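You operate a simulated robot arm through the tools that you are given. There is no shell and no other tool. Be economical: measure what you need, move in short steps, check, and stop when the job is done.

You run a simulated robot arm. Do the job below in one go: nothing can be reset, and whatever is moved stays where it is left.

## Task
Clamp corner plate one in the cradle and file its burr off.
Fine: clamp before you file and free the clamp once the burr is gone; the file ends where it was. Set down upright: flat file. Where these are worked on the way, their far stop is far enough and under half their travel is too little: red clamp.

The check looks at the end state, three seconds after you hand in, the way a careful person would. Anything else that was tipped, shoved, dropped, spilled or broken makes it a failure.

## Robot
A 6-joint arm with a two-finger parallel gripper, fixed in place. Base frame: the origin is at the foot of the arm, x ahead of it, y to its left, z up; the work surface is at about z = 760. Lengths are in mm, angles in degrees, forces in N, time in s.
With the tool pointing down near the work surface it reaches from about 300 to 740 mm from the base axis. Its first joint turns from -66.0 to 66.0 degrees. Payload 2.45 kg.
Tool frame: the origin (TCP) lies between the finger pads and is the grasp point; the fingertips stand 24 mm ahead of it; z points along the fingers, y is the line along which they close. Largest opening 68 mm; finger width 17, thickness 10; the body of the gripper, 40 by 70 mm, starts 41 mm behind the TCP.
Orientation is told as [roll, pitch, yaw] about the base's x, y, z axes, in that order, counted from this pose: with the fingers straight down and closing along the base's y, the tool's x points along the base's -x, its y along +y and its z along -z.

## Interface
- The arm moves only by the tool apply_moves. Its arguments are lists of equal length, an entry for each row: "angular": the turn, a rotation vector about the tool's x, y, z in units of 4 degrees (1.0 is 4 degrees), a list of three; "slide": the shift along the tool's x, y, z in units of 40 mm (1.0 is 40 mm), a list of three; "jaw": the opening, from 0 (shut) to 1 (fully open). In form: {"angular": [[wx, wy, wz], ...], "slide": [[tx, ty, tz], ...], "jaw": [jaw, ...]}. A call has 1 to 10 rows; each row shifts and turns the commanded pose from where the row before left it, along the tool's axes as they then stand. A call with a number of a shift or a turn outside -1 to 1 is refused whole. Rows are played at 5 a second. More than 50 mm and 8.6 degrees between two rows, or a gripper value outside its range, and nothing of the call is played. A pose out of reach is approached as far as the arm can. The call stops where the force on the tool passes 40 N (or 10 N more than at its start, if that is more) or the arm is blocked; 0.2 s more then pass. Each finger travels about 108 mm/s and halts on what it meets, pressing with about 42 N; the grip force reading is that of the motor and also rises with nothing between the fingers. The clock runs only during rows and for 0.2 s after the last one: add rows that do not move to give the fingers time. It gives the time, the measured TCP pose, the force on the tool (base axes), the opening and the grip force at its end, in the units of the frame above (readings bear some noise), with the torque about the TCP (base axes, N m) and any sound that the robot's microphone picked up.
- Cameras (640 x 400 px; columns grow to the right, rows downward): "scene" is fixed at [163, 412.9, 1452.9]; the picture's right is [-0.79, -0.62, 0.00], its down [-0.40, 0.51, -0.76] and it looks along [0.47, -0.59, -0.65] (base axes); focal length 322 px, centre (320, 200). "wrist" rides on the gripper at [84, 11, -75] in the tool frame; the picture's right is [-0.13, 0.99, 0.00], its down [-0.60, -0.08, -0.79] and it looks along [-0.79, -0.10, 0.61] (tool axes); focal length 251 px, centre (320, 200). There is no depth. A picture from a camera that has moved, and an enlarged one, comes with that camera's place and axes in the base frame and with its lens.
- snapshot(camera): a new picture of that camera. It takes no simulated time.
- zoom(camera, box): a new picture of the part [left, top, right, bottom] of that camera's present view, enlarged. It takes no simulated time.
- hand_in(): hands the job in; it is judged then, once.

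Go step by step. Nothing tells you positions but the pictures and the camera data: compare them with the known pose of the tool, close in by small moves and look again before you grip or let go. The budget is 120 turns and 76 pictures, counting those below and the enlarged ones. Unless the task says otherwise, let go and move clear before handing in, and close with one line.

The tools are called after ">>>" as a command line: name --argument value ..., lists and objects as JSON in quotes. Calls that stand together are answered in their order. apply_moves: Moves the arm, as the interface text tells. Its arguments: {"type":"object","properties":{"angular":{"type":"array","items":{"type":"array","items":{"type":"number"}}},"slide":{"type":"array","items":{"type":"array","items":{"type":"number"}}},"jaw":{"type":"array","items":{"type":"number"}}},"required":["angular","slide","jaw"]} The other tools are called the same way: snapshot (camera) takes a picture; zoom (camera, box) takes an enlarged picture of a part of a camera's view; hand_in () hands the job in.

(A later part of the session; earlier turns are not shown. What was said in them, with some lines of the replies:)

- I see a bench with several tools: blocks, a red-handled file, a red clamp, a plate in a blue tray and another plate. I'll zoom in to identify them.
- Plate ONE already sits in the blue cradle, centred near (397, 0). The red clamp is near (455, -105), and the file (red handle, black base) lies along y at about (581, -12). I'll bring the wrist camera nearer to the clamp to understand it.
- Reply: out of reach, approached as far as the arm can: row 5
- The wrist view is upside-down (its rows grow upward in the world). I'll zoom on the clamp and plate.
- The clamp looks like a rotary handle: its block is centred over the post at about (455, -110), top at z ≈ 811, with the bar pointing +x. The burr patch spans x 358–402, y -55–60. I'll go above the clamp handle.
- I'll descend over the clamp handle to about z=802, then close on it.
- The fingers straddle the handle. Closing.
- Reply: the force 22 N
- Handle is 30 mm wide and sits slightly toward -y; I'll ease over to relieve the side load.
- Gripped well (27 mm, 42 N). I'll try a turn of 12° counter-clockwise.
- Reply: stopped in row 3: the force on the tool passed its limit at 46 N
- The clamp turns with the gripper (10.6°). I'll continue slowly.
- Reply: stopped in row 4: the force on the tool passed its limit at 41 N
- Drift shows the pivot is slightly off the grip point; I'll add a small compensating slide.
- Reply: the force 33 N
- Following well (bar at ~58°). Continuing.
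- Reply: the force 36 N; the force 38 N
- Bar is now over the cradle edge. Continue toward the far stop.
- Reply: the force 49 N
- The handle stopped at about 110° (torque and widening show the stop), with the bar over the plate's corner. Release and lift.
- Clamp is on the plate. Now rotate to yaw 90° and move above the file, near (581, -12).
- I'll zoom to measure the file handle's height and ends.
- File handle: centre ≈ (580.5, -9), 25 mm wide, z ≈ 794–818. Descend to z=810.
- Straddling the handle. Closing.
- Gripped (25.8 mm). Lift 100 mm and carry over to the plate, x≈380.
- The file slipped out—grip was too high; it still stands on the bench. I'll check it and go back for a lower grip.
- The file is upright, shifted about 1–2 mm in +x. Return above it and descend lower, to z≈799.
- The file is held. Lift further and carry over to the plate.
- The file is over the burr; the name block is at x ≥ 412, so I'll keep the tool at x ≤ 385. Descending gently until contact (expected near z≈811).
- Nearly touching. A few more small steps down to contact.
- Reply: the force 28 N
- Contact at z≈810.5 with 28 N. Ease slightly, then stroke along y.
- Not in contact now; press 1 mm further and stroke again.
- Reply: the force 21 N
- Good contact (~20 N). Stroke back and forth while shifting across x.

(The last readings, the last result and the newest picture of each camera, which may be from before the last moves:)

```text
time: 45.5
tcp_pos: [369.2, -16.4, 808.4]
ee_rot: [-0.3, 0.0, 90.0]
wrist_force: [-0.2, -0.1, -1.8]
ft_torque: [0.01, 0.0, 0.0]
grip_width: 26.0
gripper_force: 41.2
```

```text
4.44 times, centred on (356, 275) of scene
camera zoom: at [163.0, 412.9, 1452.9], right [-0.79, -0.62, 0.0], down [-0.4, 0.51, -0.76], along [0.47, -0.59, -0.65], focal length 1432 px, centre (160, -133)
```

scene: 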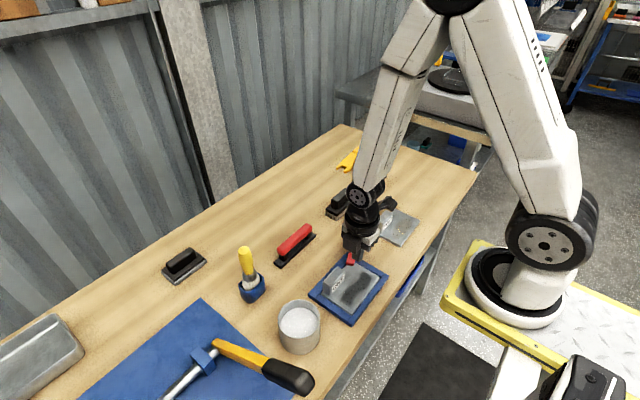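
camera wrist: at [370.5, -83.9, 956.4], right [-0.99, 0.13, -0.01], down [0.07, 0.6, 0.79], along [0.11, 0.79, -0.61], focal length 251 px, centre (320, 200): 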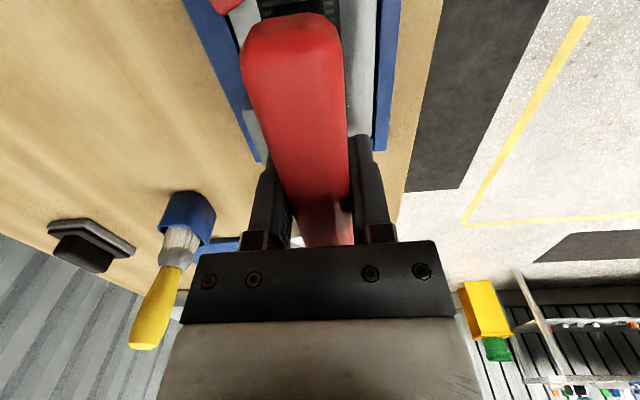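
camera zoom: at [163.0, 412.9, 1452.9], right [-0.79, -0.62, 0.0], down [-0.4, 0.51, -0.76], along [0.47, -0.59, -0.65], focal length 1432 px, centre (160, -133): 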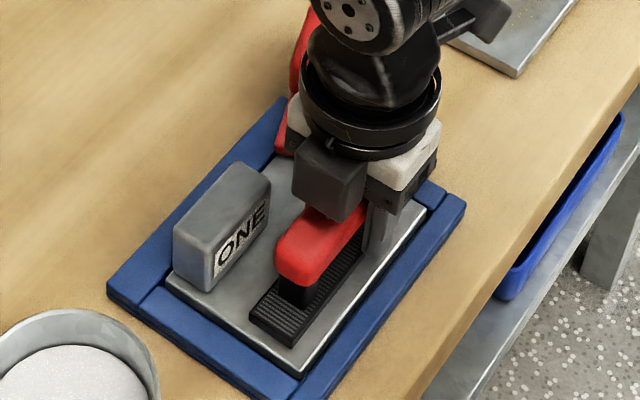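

The uncovered area looks clean. A bit more pressure here for the near-side strip, then lift and look.

>>> apply_moves --angular '[[0, 0, 0], [0, 0, 0], [0, 0, 0], [0, 0, 0], [0, 0, 0], [0, 0, 0], [0, 0, 0], [0, 0, 0], [0, 0, 0], [0, 0, 0]]' --slide '[[0, 0, 0.025], [-0.25, 0, 0], [-0.25, 0, 0], [-0.25, 0, 0], [-0.25, 0, 0], [0, 0.06, 0], [0.25, 0, 0], [0.25, 0, 0], [0.25, 0, 0], [0.25, 0, 0]]' --jaw '[0, 0, 0, 0, 0, 0, 0, 0, 0, 0]'

>>> apply_moves --angular '[[0, 0, 0], [0, 0, 0], [0, 0, 0], [0, 0, 0]]' --slide '[[0, 0, -0.5], [0, 0, -1], [0, -0.3, -0.8], [0, 0, 0]]' --jaw '[0, 0, 0, 0]'

>>> zoom --camera "scene" --box '[300, 230, 412, 320]'

>>> snapshot --camera "wrist"

```text
time: 47.7
tcp_pos: [367.9, -12.4, 807.2]
ee_rot: [-0.3, 0.0, 90.0]
wrist_force: [-0.6, -2.0, 8.8]
ft_torque: [-0.42, 0.18, -0.03]
grip_width: 25.4
gripper_force: 41.1
stopped in row 10: the force on the tool passed its limit at 41 N (the readings are from after the stop); the commanded pose is now the measured one
```

```text
time: 48.7
tcp_pos: [380.0, -9.9, 900.2]
ee_rot: [-0.3, 0.0, 90.1]
wrist_force: [-0.7, 0.3, -3.6]
ft_torque: [0.02, -0.02, -0.01]
grip_width: 25.6
gripper_force: 41.2
```

```text
4.44 times, centred on (356, 275) of scene
camera zoom: at [163.0, 412.9, 1452.9], right [-0.79, -0.62, 0.0], down [-0.4, 0.51, -0.76], along [0.47, -0.59, -0.65], focal length 1432 px, centre (160, -133)
```

zoom: 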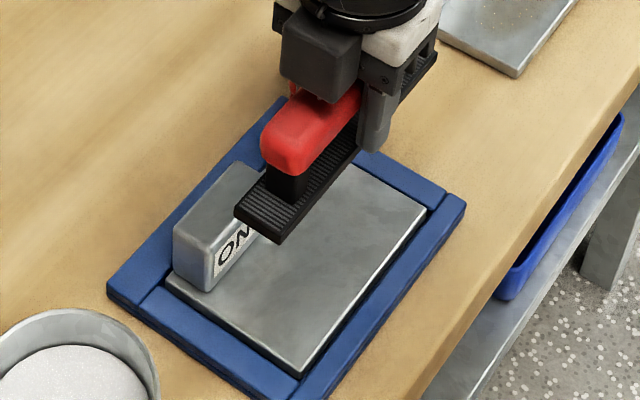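

```text
38 pictures are left
camera wrist: at [367.3, -94.7, 973.8], right [-0.99, 0.13, -0.01], down [0.07, 0.6, 0.79], along [0.11, 0.79, -0.61], focal length 251 px, centre (320, 200)
```

wrist: 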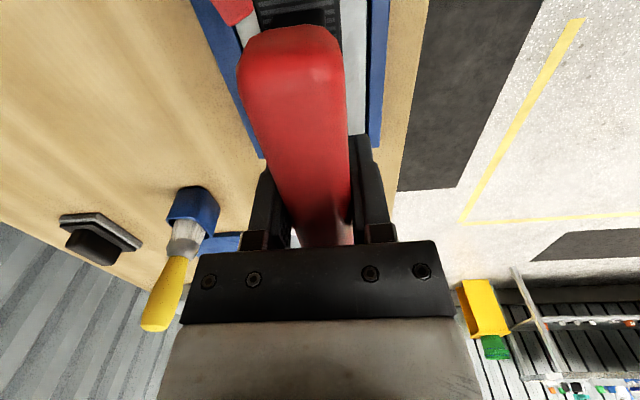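

Plate looks clean. Carry the file back above its spot (≈(580, -9.5)).

>>> apply_moves --angular '[[0, 0, 0], [0, 0, 0], [0, 0, 0], [0, 0, 0], [0, 0, 0], [0, 0, 0], [0, 0, 0]]' --slide '[[0, -0.8325, 0], [0, -0.8325, 0], [0, -0.8325, 0], [0, -0.8325, 0], [0, -0.8325, 0], [0, -0.8325, 0], [0, 0, 0]]' --jaw '[0, 0, 0, 0, 0, 0, 0]'

>>> zoom --camera "scene" --box '[300, 230, 412, 320]'

>>> apply_moves --angular '[[0, 0, 0], [0, 0, 0], [0, 0, 0], [0, 0, 0]]' --slide '[[0, 0, 0.75], [0, 0, 0.75], [0, 0, 0.75], [0, 0, 0]]' --jaw '[0, 0, 0, 0]'

>>> zoom --camera "scene" --box '[265, 215, 329, 275]'

```text
time: 50.3
tcp_pos: [577.3, -11.1, 899.7]
ee_rot: [-0.3, 0.0, 90.0]
wrist_force: [0.4, 0.8, -2.1]
ft_torque: [-0.01, 0.03, -0.01]
grip_width: 25.6
gripper_force: 41.5
```

```text
4.44 times, centred on (356, 275) of scene
camera zoom: at [163.0, 412.9, 1452.9], right [-0.79, -0.62, 0.0], down [-0.4, 0.51, -0.76], along [0.47, -0.59, -0.65], focal length 1432 px, centre (160, -133)
```

zoom: 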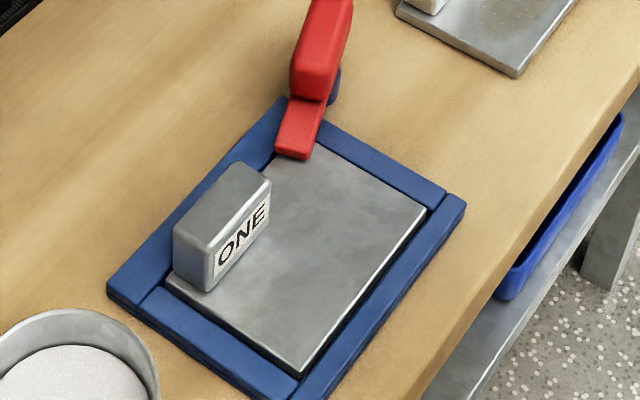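

```text
time: 51.3
tcp_pos: [579.5, -13.3, 809.3]
ee_rot: [-0.5, -0.1, 90.1]
wrist_force: [-0.2, 0.2, -2.9]
ft_torque: [0.04, 0.01, 0.0]
grip_width: 25.6
gripper_force: 40.9
```

```text
6.67 times, centred on (297, 245) of scene
camera zoom: at [163.0, 412.9, 1452.9], right [-0.79, -0.62, 0.0], down [-0.4, 0.51, -0.76], along [0.47, -0.59, -0.65], focal length 2148 px, centre (473, -100)
```

zoom: 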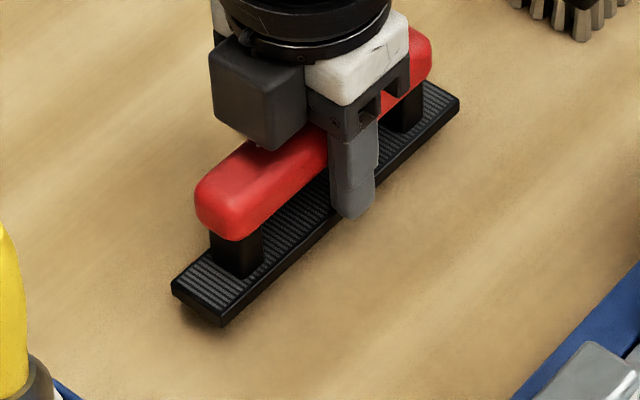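

The burr is gone. Now shift +2.8 mm in y and lower in small steps to contact.

>>> apply_moves --angular '[[0, 0, 0], [0, 0, 0], [0, 0, 0], [0, 0, 0], [0, 0, 0]]' --slide '[[-0.07, 0, 0], [0, 0, 0.06], [0, 0, 0.06], [0, 0, 0.06], [0, 0, 0]]' --jaw '[0, 0, 0, 0, 0]'

>>> zoom --camera "scene" --box '[265, 215, 329, 275]'

```text
time: 52.5
tcp_pos: [578.7, -9.6, 802.0]
ee_rot: [-0.2, 0.0, 90.0]
wrist_force: [-0.1, 0.1, -2.7]
ft_torque: [0.01, 0.01, 0.02]
grip_width: 25.7
gripper_force: 41.2
```

```text
6.67 times, centred on (297, 245) of scene
camera zoom: at [163.0, 412.9, 1452.9], right [-0.79, -0.62, 0.0], down [-0.4, 0.51, -0.76], along [0.47, -0.59, -0.65], focal length 2148 px, centre (473, -100)
```

zoom: 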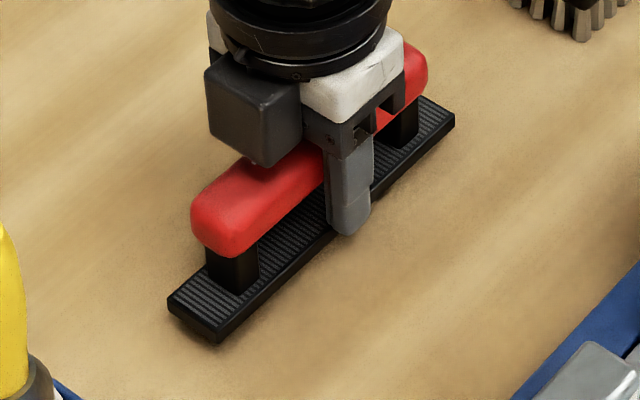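

>>> apply_moves --angular '[[0, 0, 0], [0, 0, 0], [0, 0, 0], [0, 0, 0]]' --slide '[[0, 0, 0.05], [0, 0, 0.05], [0, 0, 0.05], [0, 0, 0]]' --jaw '[0, 0, 0, 0]'

>>> apply_moves --angular '[[0, 0, 0], [0, 0, 0], [0, 0, 0]]' --slide '[[0, 0, 0.025], [0, 0, 0.02], [0, 0, 0]]' --jaw '[0, 0, 0]'

>>> zoom --camera "scene" --box '[265, 215, 329, 275]'

```text
time: 53.5
tcp_pos: [579.9, -9.1, 798.0]
ee_rot: [-0.2, 0.0, 90.0]
wrist_force: [-0.5, -0.2, -2.4]
ft_torque: [0.03, -0.01, -0.02]
grip_width: 25.7
gripper_force: 40.6
```

```text
time: 54.3
tcp_pos: [578.9, -9.7, 795.8]
ee_rot: [-0.4, 0.1, 90.1]
wrist_force: [0.0, -1.2, -2.5]
ft_torque: [0.0, 0.0, 0.04]
grip_width: 25.6
gripper_force: 40.9
```

```text
6.67 times, centred on (297, 245) of scene
camera zoom: at [163.0, 412.9, 1452.9], right [-0.79, -0.62, 0.0], down [-0.4, 0.51, -0.76], along [0.47, -0.59, -0.65], focal length 2148 px, centre (473, -100)
```

zoom: 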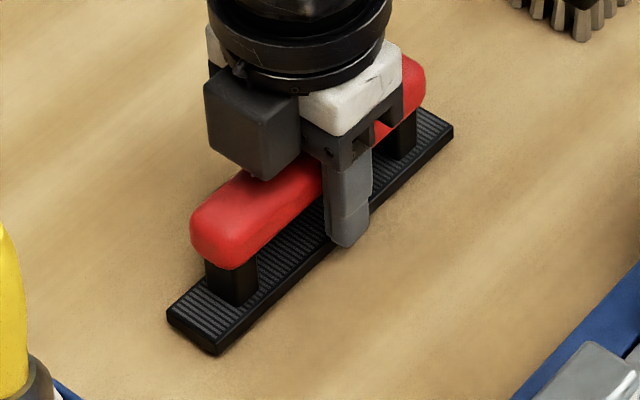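

About 3 mm more to go.

>>> apply_moves --angular '[[0, 0, 0], [0, 0, 0], [0, 0, 0], [0, 0, 0]]' --slide '[[0, 0, 0.02], [0, 0, 0.02], [0, 0, 0.02], [0, 0, 0]]' --jaw '[0, 0, 0, 0]'

```text
time: 55.3
tcp_pos: [579.0, -9.0, 793.2]
ee_rot: [-0.3, 0.0, 90.0]
wrist_force: [0.2, -0.2, -3.6]
ft_torque: [0.01, 0.03, 0.01]
grip_width: 25.7
gripper_force: 40.9
```

>>> apply_moves --angular '[[0, 0, 0], [0, 0, 0], [0, 0, 0]]' --slide '[[0, 0, 0.02], [0, 0, 0.02], [0, 0, 0]]' --jaw '[0, 0, 0]'

>>> zoom --camera "scene" --box '[265, 215, 329, 275]'

```text
time: 56.1
tcp_pos: [578.9, -9.5, 792.2]
ee_rot: [-0.4, 0.1, 90.0]
wrist_force: [-2.5, -1.9, 6.3]
ft_torque: [-0.58, 0.24, -0.13]
grip_width: 25.7
gripper_force: 41.1
```

```text
6.67 times, centred on (297, 245) of scene
camera zoom: at [162.8, 412.8, 1452.9], right [-0.79, -0.62, 0.0], down [-0.4, 0.51, -0.76], along [0.47, -0.59, -0.65], focal length 2148 px, centre (473, -100)
```

zoom: 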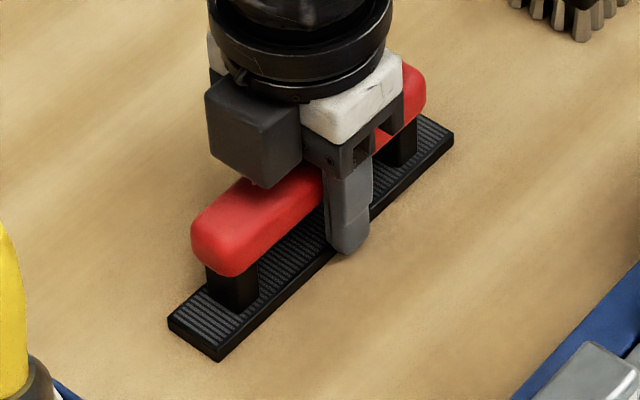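

The file is exactly back at its original image position and in contact. Open and lift straight up.

>>> apply_moves --angular '[[0, 0, 0], [0, 0, 0], [0, 0, 0], [0, 0, 0], [0, 0, 0], [0, 0, 0]]' --slide '[[0, 0, 0], [0, 0, 0], [0, 0, -0.8], [0, 0, -1], [0, 0, -1], [0, 0, 0]]' --jaw '[0.6, 1, 1, 1, 1, 1]'

>>> zoom --camera "scene" --box '[265, 215, 329, 275]'

```text
time: 57.5
tcp_pos: [578.0, -9.5, 903.2]
ee_rot: [-0.3, 0.0, 90.0]
wrist_force: [-0.5, 0.7, -0.1]
ft_torque: [-0.01, 0.01, 0.03]
grip_width: 68.0
gripper_force: 0.0
```

```text
6.67 times, centred on (297, 245) of scene
camera zoom: at [163.0, 412.9, 1452.9], right [-0.79, -0.62, 0.0], down [-0.4, 0.51, -0.76], along [0.47, -0.59, -0.65], focal length 2148 px, centre (473, -100)
```

zoom: 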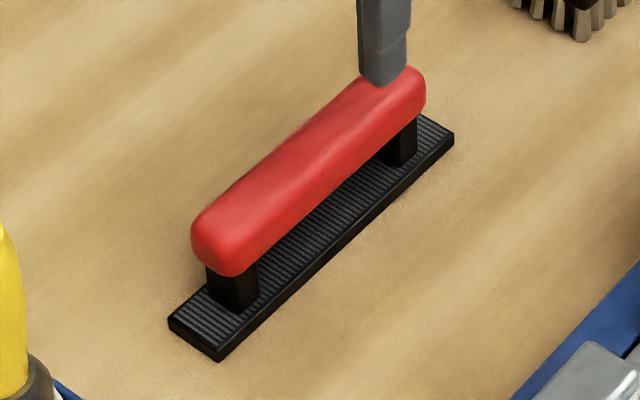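

File is back in place, upright. Now return to the clamp: pivot re-estimated at about (450, -110); approach at yaw 110°.

>>> apply_moves --angular '[[0, 0, 0], [0, 0, 0], [0, 0, 0], [0, 0, 0], [0, 0, -1], [0, 0, -1], [0, 0, -1], [0, 0, -1], [0, 0, -1], [0, 0, 0]]' --slide '[[0.628, 0.8, 0], [0.628, 0.8, 0], [0.628, 0.8, 0], [0.628, 0.8, 0], [0, 0, 0], [0, 0, 0], [0, 0, 0], [0, 0, 0], [0, 0, 0], [0, 0, 0]]' --jaw '[1, 1, 1, 1, 1, 1, 1, 1, 1, 1]'

>>> snapshot --camera "wrist"

>>> zoom --camera "scene" --box '[280, 200, 440, 300]'

```text
time: 59.7
tcp_pos: [450.7, -110.6, 902.7]
ee_rot: [-0.3, 0.2, 110.1]
wrist_force: [0.5, -0.5, 0.4]
ft_torque: [0.0, -0.02, 0.01]
grip_width: 68.0
gripper_force: 0.0
```

```text
31 pictures are left
camera wrist: at [467.7, -192.9, 977.6], right [-0.98, -0.22, -0.01], down [-0.14, 0.59, 0.79], along [-0.17, 0.77, -0.61], focal length 251 px, centre (320, 200)
```

wrist: 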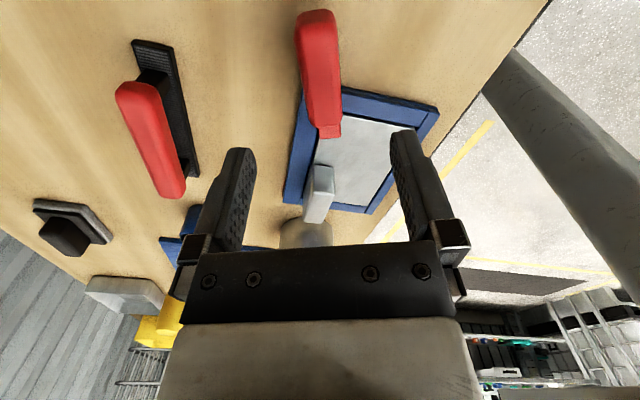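

```text
4.00 times, centred on (360, 250) of scene
camera zoom: at [163.0, 412.9, 1452.9], right [-0.79, -0.62, 0.0], down [-0.4, 0.51, -0.76], along [0.47, -0.59, -0.65], focal length 1289 px, centre (160, 0)
```

zoom: 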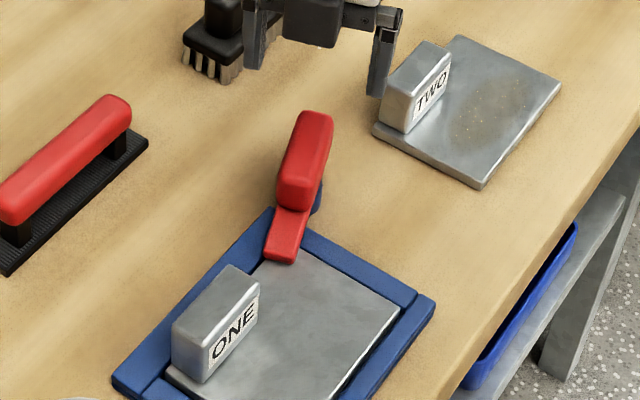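

Aligned. Descend to z≈803 and close gradually.

>>> apply_moves --angular '[[0, 0, 0], [0, 0, 0], [0, 0, 0], [0, 0, 0], [0, 0, 0], [0, 0, 0], [0, 0, 0]]' --slide '[[0, 0, 0.83], [0, 0, 0.83], [0, 0, 0.83], [0, 0, 0], [0, 0, 0], [0, 0, 0], [0, 0, 0]]' --jaw '[1, 1, 1, 1, 0.6, 0.4, 0.3]'

>>> apply_moves --angular '[[0, 0, 0], [0, 0, 0], [0, 0, 0]]' --slide '[[0, 0, 0], [0, 0, 0], [0, 0, 0]]' --jaw '[0.2, 0, 0]'

```text
time: 61.3
tcp_pos: [448.9, -110.6, 802.6]
ee_rot: [-0.2, 0.2, 109.9]
wrist_force: [-0.9, -1.9, -3.9]
ft_torque: [-0.1, -0.05, -0.01]
grip_width: 28.0
gripper_force: 42.9
```

```text
time: 62.1
tcp_pos: [449.7, -110.9, 803.1]
ee_rot: [-0.3, 0.2, 109.9]
wrist_force: [-0.3, -3.4, -10.5]
ft_torque: [-0.13, -0.08, 0.03]
grip_width: 27.7
gripper_force: 42.1
```

Well centred, low force. Rotate back clockwise in place.

>>> apply_moves --angular '[[0, 0, 0.6], [0, 0, 0.6], [0, 0, 0.6], [0, 0, 0.6], [0, 0, 0.6], [0, 0, 0.6], [0, 0, 0.6], [0, 0, 0.6], [0, 0, 0.6], [0, 0, 0]]' --slide '[[0, 0, 0], [0, 0, 0], [0, 0, 0], [0, 0, 0], [0, 0, 0], [0, 0, 0], [0, 0, 0], [0, 0, 0], [0, 0, 0], [0, 0, 0]]' --jaw '[0, 0, 0, 0, 0, 0, 0, 0, 0, 0]'

```text
time: 64.3
tcp_pos: [450.3, -110.4, 803.6]
ee_rot: [-0.2, 0.0, 88.3]
wrist_force: [-18.3, -28.9, 11.6]
ft_torque: [-0.53, 1.07, 0.54]
grip_width: 27.7
gripper_force: 41.8
```

>>> apply_moves --angular '[[0, 0, 0], [0, 0, 0.6], [0, 0, 0.6], [0, 0, 0.6], [0, 0, 0.6], [0, 0, 0.6], [0, 0, 0.6], [0, 0, 0.6], [0, 0, 0.6], [0, 0, 0]]' --slide '[[0.03, 0.025, 0], [0.004, 0.004, 0], [0.004, 0.004, 0], [0.004, 0.004, 0], [0.004, 0.004, 0], [0.004, 0.004, 0], [0.004, 0.004, 0], [0.004, 0.004, 0], [0.004, 0.004, 0], [0, 0, 0]]' --jaw '[0, 0, 0, 0, 0, 0, 0, 0, 0, 0]'

>>> zoom --camera "scene" --box '[280, 200, 440, 300]'

```text
time: 66.5
tcp_pos: [448.2, -111.4, 803.3]
ee_rot: [-0.4, -0.2, 69.0]
wrist_force: [0.9, -11.1, -13.0]
ft_torque: [-0.06, 0.11, 0.29]
grip_width: 27.7
gripper_force: 42.1
```

```text
4.00 times, centred on (360, 250) of scene
camera zoom: at [163.2, 412.6, 1453.0], right [-0.79, -0.62, 0.0], down [-0.4, 0.51, -0.76], along [0.47, -0.59, -0.65], focal length 1289 px, centre (160, 0)
```

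zoom: 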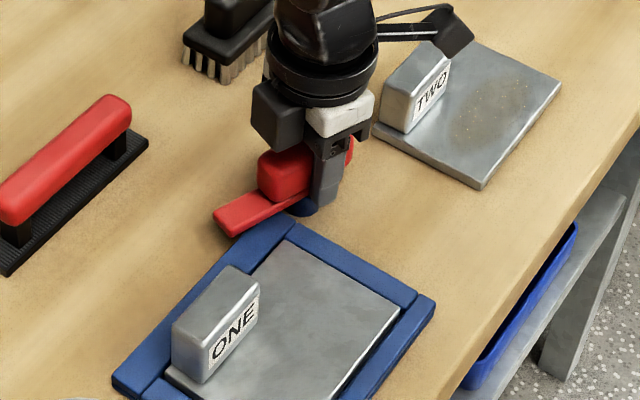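

Working well with low forces. Continue turning.

>>> apply_moves --angular '[[0, 0, 0.6], [0, 0, 0.6], [0, 0, 0.6], [0, 0, 0.6], [0, 0, 0.6], [0, 0, 0.6], [0, 0, 0.6], [0, 0, 0.6], [0, 0, 0.6], [0, 0, 0]]' --slide '[[0.008, 0.004, 0], [0.004, 0.004, 0], [0.004, 0.004, 0], [0.004, 0.004, 0], [0.004, 0.004, 0], [0.004, 0.004, 0], [0.004, 0.004, 0], [0.004, 0.004, 0], [0.004, 0.004, 0], [0, 0, 0]]' --jaw '[0, 0, 0, 0, 0, 0, 0, 0, 0, 0]'

```text
time: 68.7
tcp_pos: [445.9, -113.7, 803.4]
ee_rot: [-0.3, -0.1, 47.5]
wrist_force: [3.8, -10.0, 7.2]
ft_torque: [-0.06, 0.27, 0.26]
grip_width: 27.6
gripper_force: 42.6
```

>>> apply_moves --angular '[[0, 0, 0.6], [0, 0, 0.6], [0, 0, 0.6], [0, 0, 0.6], [0, 0, 0.6], [0, 0, 0.6], [0, 0, 0.6], [0, 0, 0.6], [0, 0, 0.6], [0, 0, 0]]' --slide '[[0.004, -0.01, 0], [0.004, 0, 0], [0.004, 0, 0], [0.004, 0, 0], [0.004, 0, 0], [0.004, 0, 0], [0.004, 0, 0], [0.004, 0, 0], [0.004, 0, 0], [0, 0, 0]]' --jaw '[0, 0, 0, 0, 0, 0, 0, 0, 0, 0]'

```text
time: 70.9
tcp_pos: [442.9, -113.7, 803.6]
ee_rot: [0.1, -0.2, 26.0]
wrist_force: [-12.7, 6.4, 15.9]
ft_torque: [0.24, 0.45, 0.42]
grip_width: 27.9
gripper_force: 42.2
```

>>> apply_moves --angular '[[0, 0, 0.6], [0, 0, 0.6], [0, 0, 0.6], [0, 0, 0.6], [0, 0, 0.6], [0, 0, 0.6], [0, 0, 0.6], [0, 0, 0.6], [0, 0, 0.5], [0, 0, 0]]' --slide '[[0.004, 0.012, 0], [0.003, 0.004, 0], [0.003, 0.004, 0], [0.003, 0.004, 0], [0.003, 0.004, 0], [0.003, 0.004, 0], [0.003, 0.004, 0], [0.003, 0.004, 0], [0.003, 0.004, 0], [0, 0, 0]]' --jaw '[0, 0, 0, 0, 0, 0, 0, 0, 0, 0]'

>>> zoom --camera "scene" --box '[280, 180, 440, 280]'

```text
time: 73.1
tcp_pos: [437.8, -111.1, 803.2]
ee_rot: [0.3, 0.4, 4.7]
wrist_force: [-25.8, 1.1, -11.2]
ft_torque: [0.0, 0.54, 0.32]
grip_width: 26.5
gripper_force: 41.7
```

```text
4.00 times, centred on (360, 230) of scene
camera zoom: at [162.6, 412.9, 1453.0], right [-0.79, -0.62, 0.0], down [-0.4, 0.51, -0.76], along [0.47, -0.59, -0.65], focal length 1289 px, centre (160, 80)
```

zoom: 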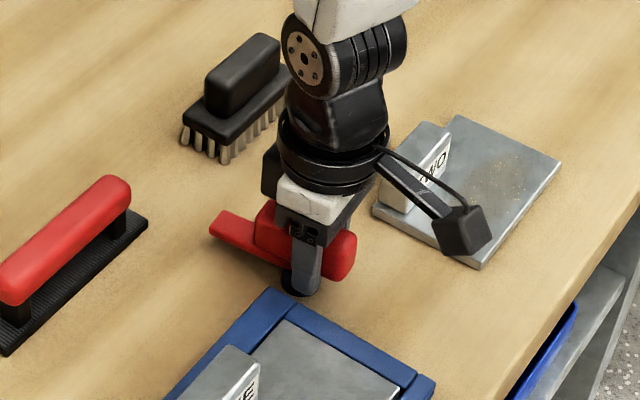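

Nearly back. Continue to the stop.

>>> apply_moves --angular '[[0, 0, 0], [0, 0, 0.6], [0, 0, 0.6], [0, 0, 0.6], [0, 0, 0.6], [0, 0, 0]]' --slide '[[0.03, 0, 0], [0.003, 0, 0], [0.003, 0, 0], [0.003, 0, 0], [0.003, 0, 0], [0, 0, 0]]' --jaw '[0, 0, 0, 0, 0, 0]'

>>> zoom --camera "scene" --box '[280, 180, 440, 280]'

```text
time: 74.4
tcp_pos: [437.1, -109.6, 802.4]
ee_rot: [0.2, 0.5, -4.4]
wrist_force: [-0.4, 6.6, 5.5]
ft_torque: [0.22, -0.39, 0.83]
grip_width: 27.6
gripper_force: 42.0
stopped in row 6: the force on the tool passed its limit at 40 N (the readings are from after the stop); the commanded pose is now the measured one
```

```text
4.00 times, centred on (360, 230) of scene
camera zoom: at [162.9, 413.0, 1452.9], right [-0.79, -0.62, 0.0], down [-0.4, 0.51, -0.76], along [0.47, -0.59, -0.65], focal length 1289 px, centre (160, 80)
```

zoom: 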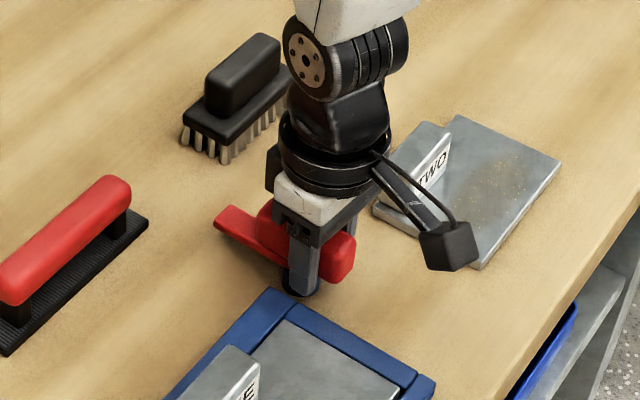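

The clamp is back at its stop, and the image matches its original pose. Open and lift clear.

>>> apply_moves --angular '[[0, 0, 0], [0, 0, 0], [0, 0, 0], [0, 0, 0], [0, 0, 0], [0, 0, 0], [0, 0, 0]]' --slide '[[0, 0, 0], [0, 0, 0], [0, 0, -0.8], [0, 0, -1], [0, 0, -1], [0, 0, -1], [0, 0, 0]]' --jaw '[0.6, 1, 1, 1, 1, 1, 1]'

>>> snapshot --camera "scene"

>>> zoom --camera "scene" --box '[260, 220, 440, 332]'

>>> snapshot --camera "wrist"

```text
time: 76.0
tcp_pos: [439.0, -111.0, 955.1]
ee_rot: [0.2, 0.5, -4.6]
wrist_force: [-0.2, 0.5, 0.4]
ft_torque: [0.0, 0.0, 0.0]
grip_width: 67.9
gripper_force: 0.0
```

```text
26 pictures are left
```

scene: 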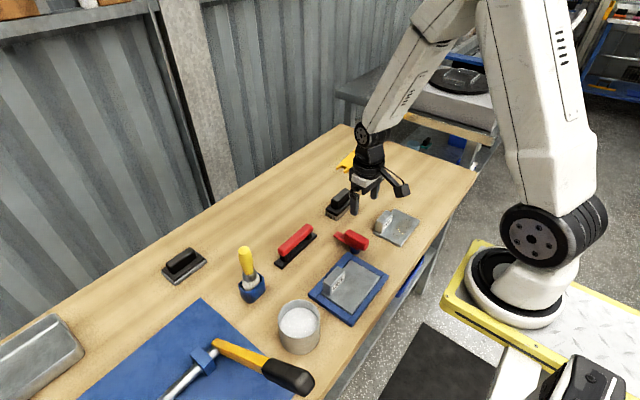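

```text
3.56 times, centred on (350, 276) of scene
camera zoom: at [163.0, 412.9, 1452.9], right [-0.79, -0.62, 0.0], down [-0.4, 0.51, -0.76], along [0.47, -0.59, -0.65], focal length 1146 px, centre (213, -70)
```

zoom: 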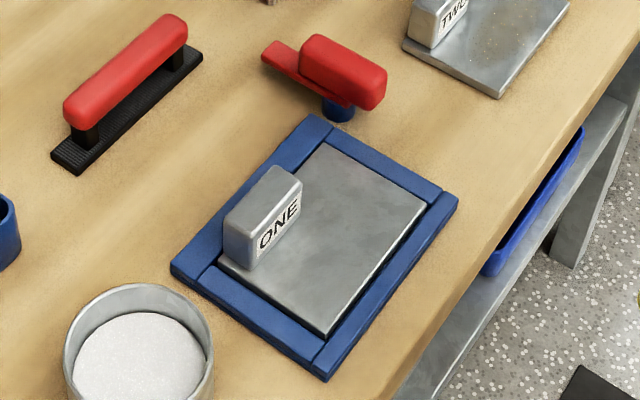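

```text
24 pictures are left
camera wrist: at [356.1, -92.6, 1030.5], right [0.21, 0.98, 0.0], down [0.6, -0.13, 0.79], along [0.77, -0.16, -0.62], focal length 251 px, centre (320, 200)
```

wrist: 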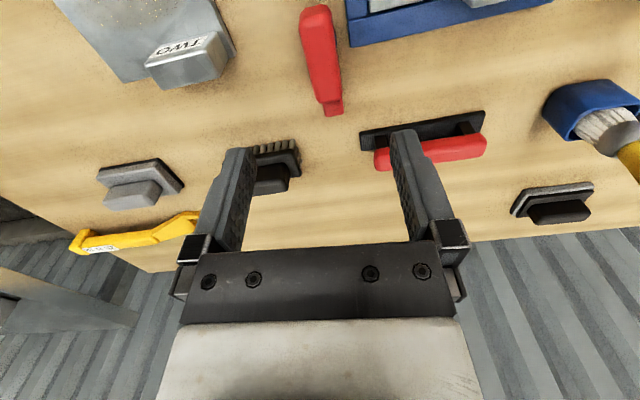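

The plate is clean, the clamp is open at its original stop, the file is back in its place and upright, and nothing else has moved. Handing in.

>>> hand_in

```text
The job is handed in.
```

I clamped corner plate one in the cradle, filed off its burr and freed the clamp. The flat file is back upright where it was. It slipped from the first grip and shifted 1–2 mm, and I corrected that when I set it down.
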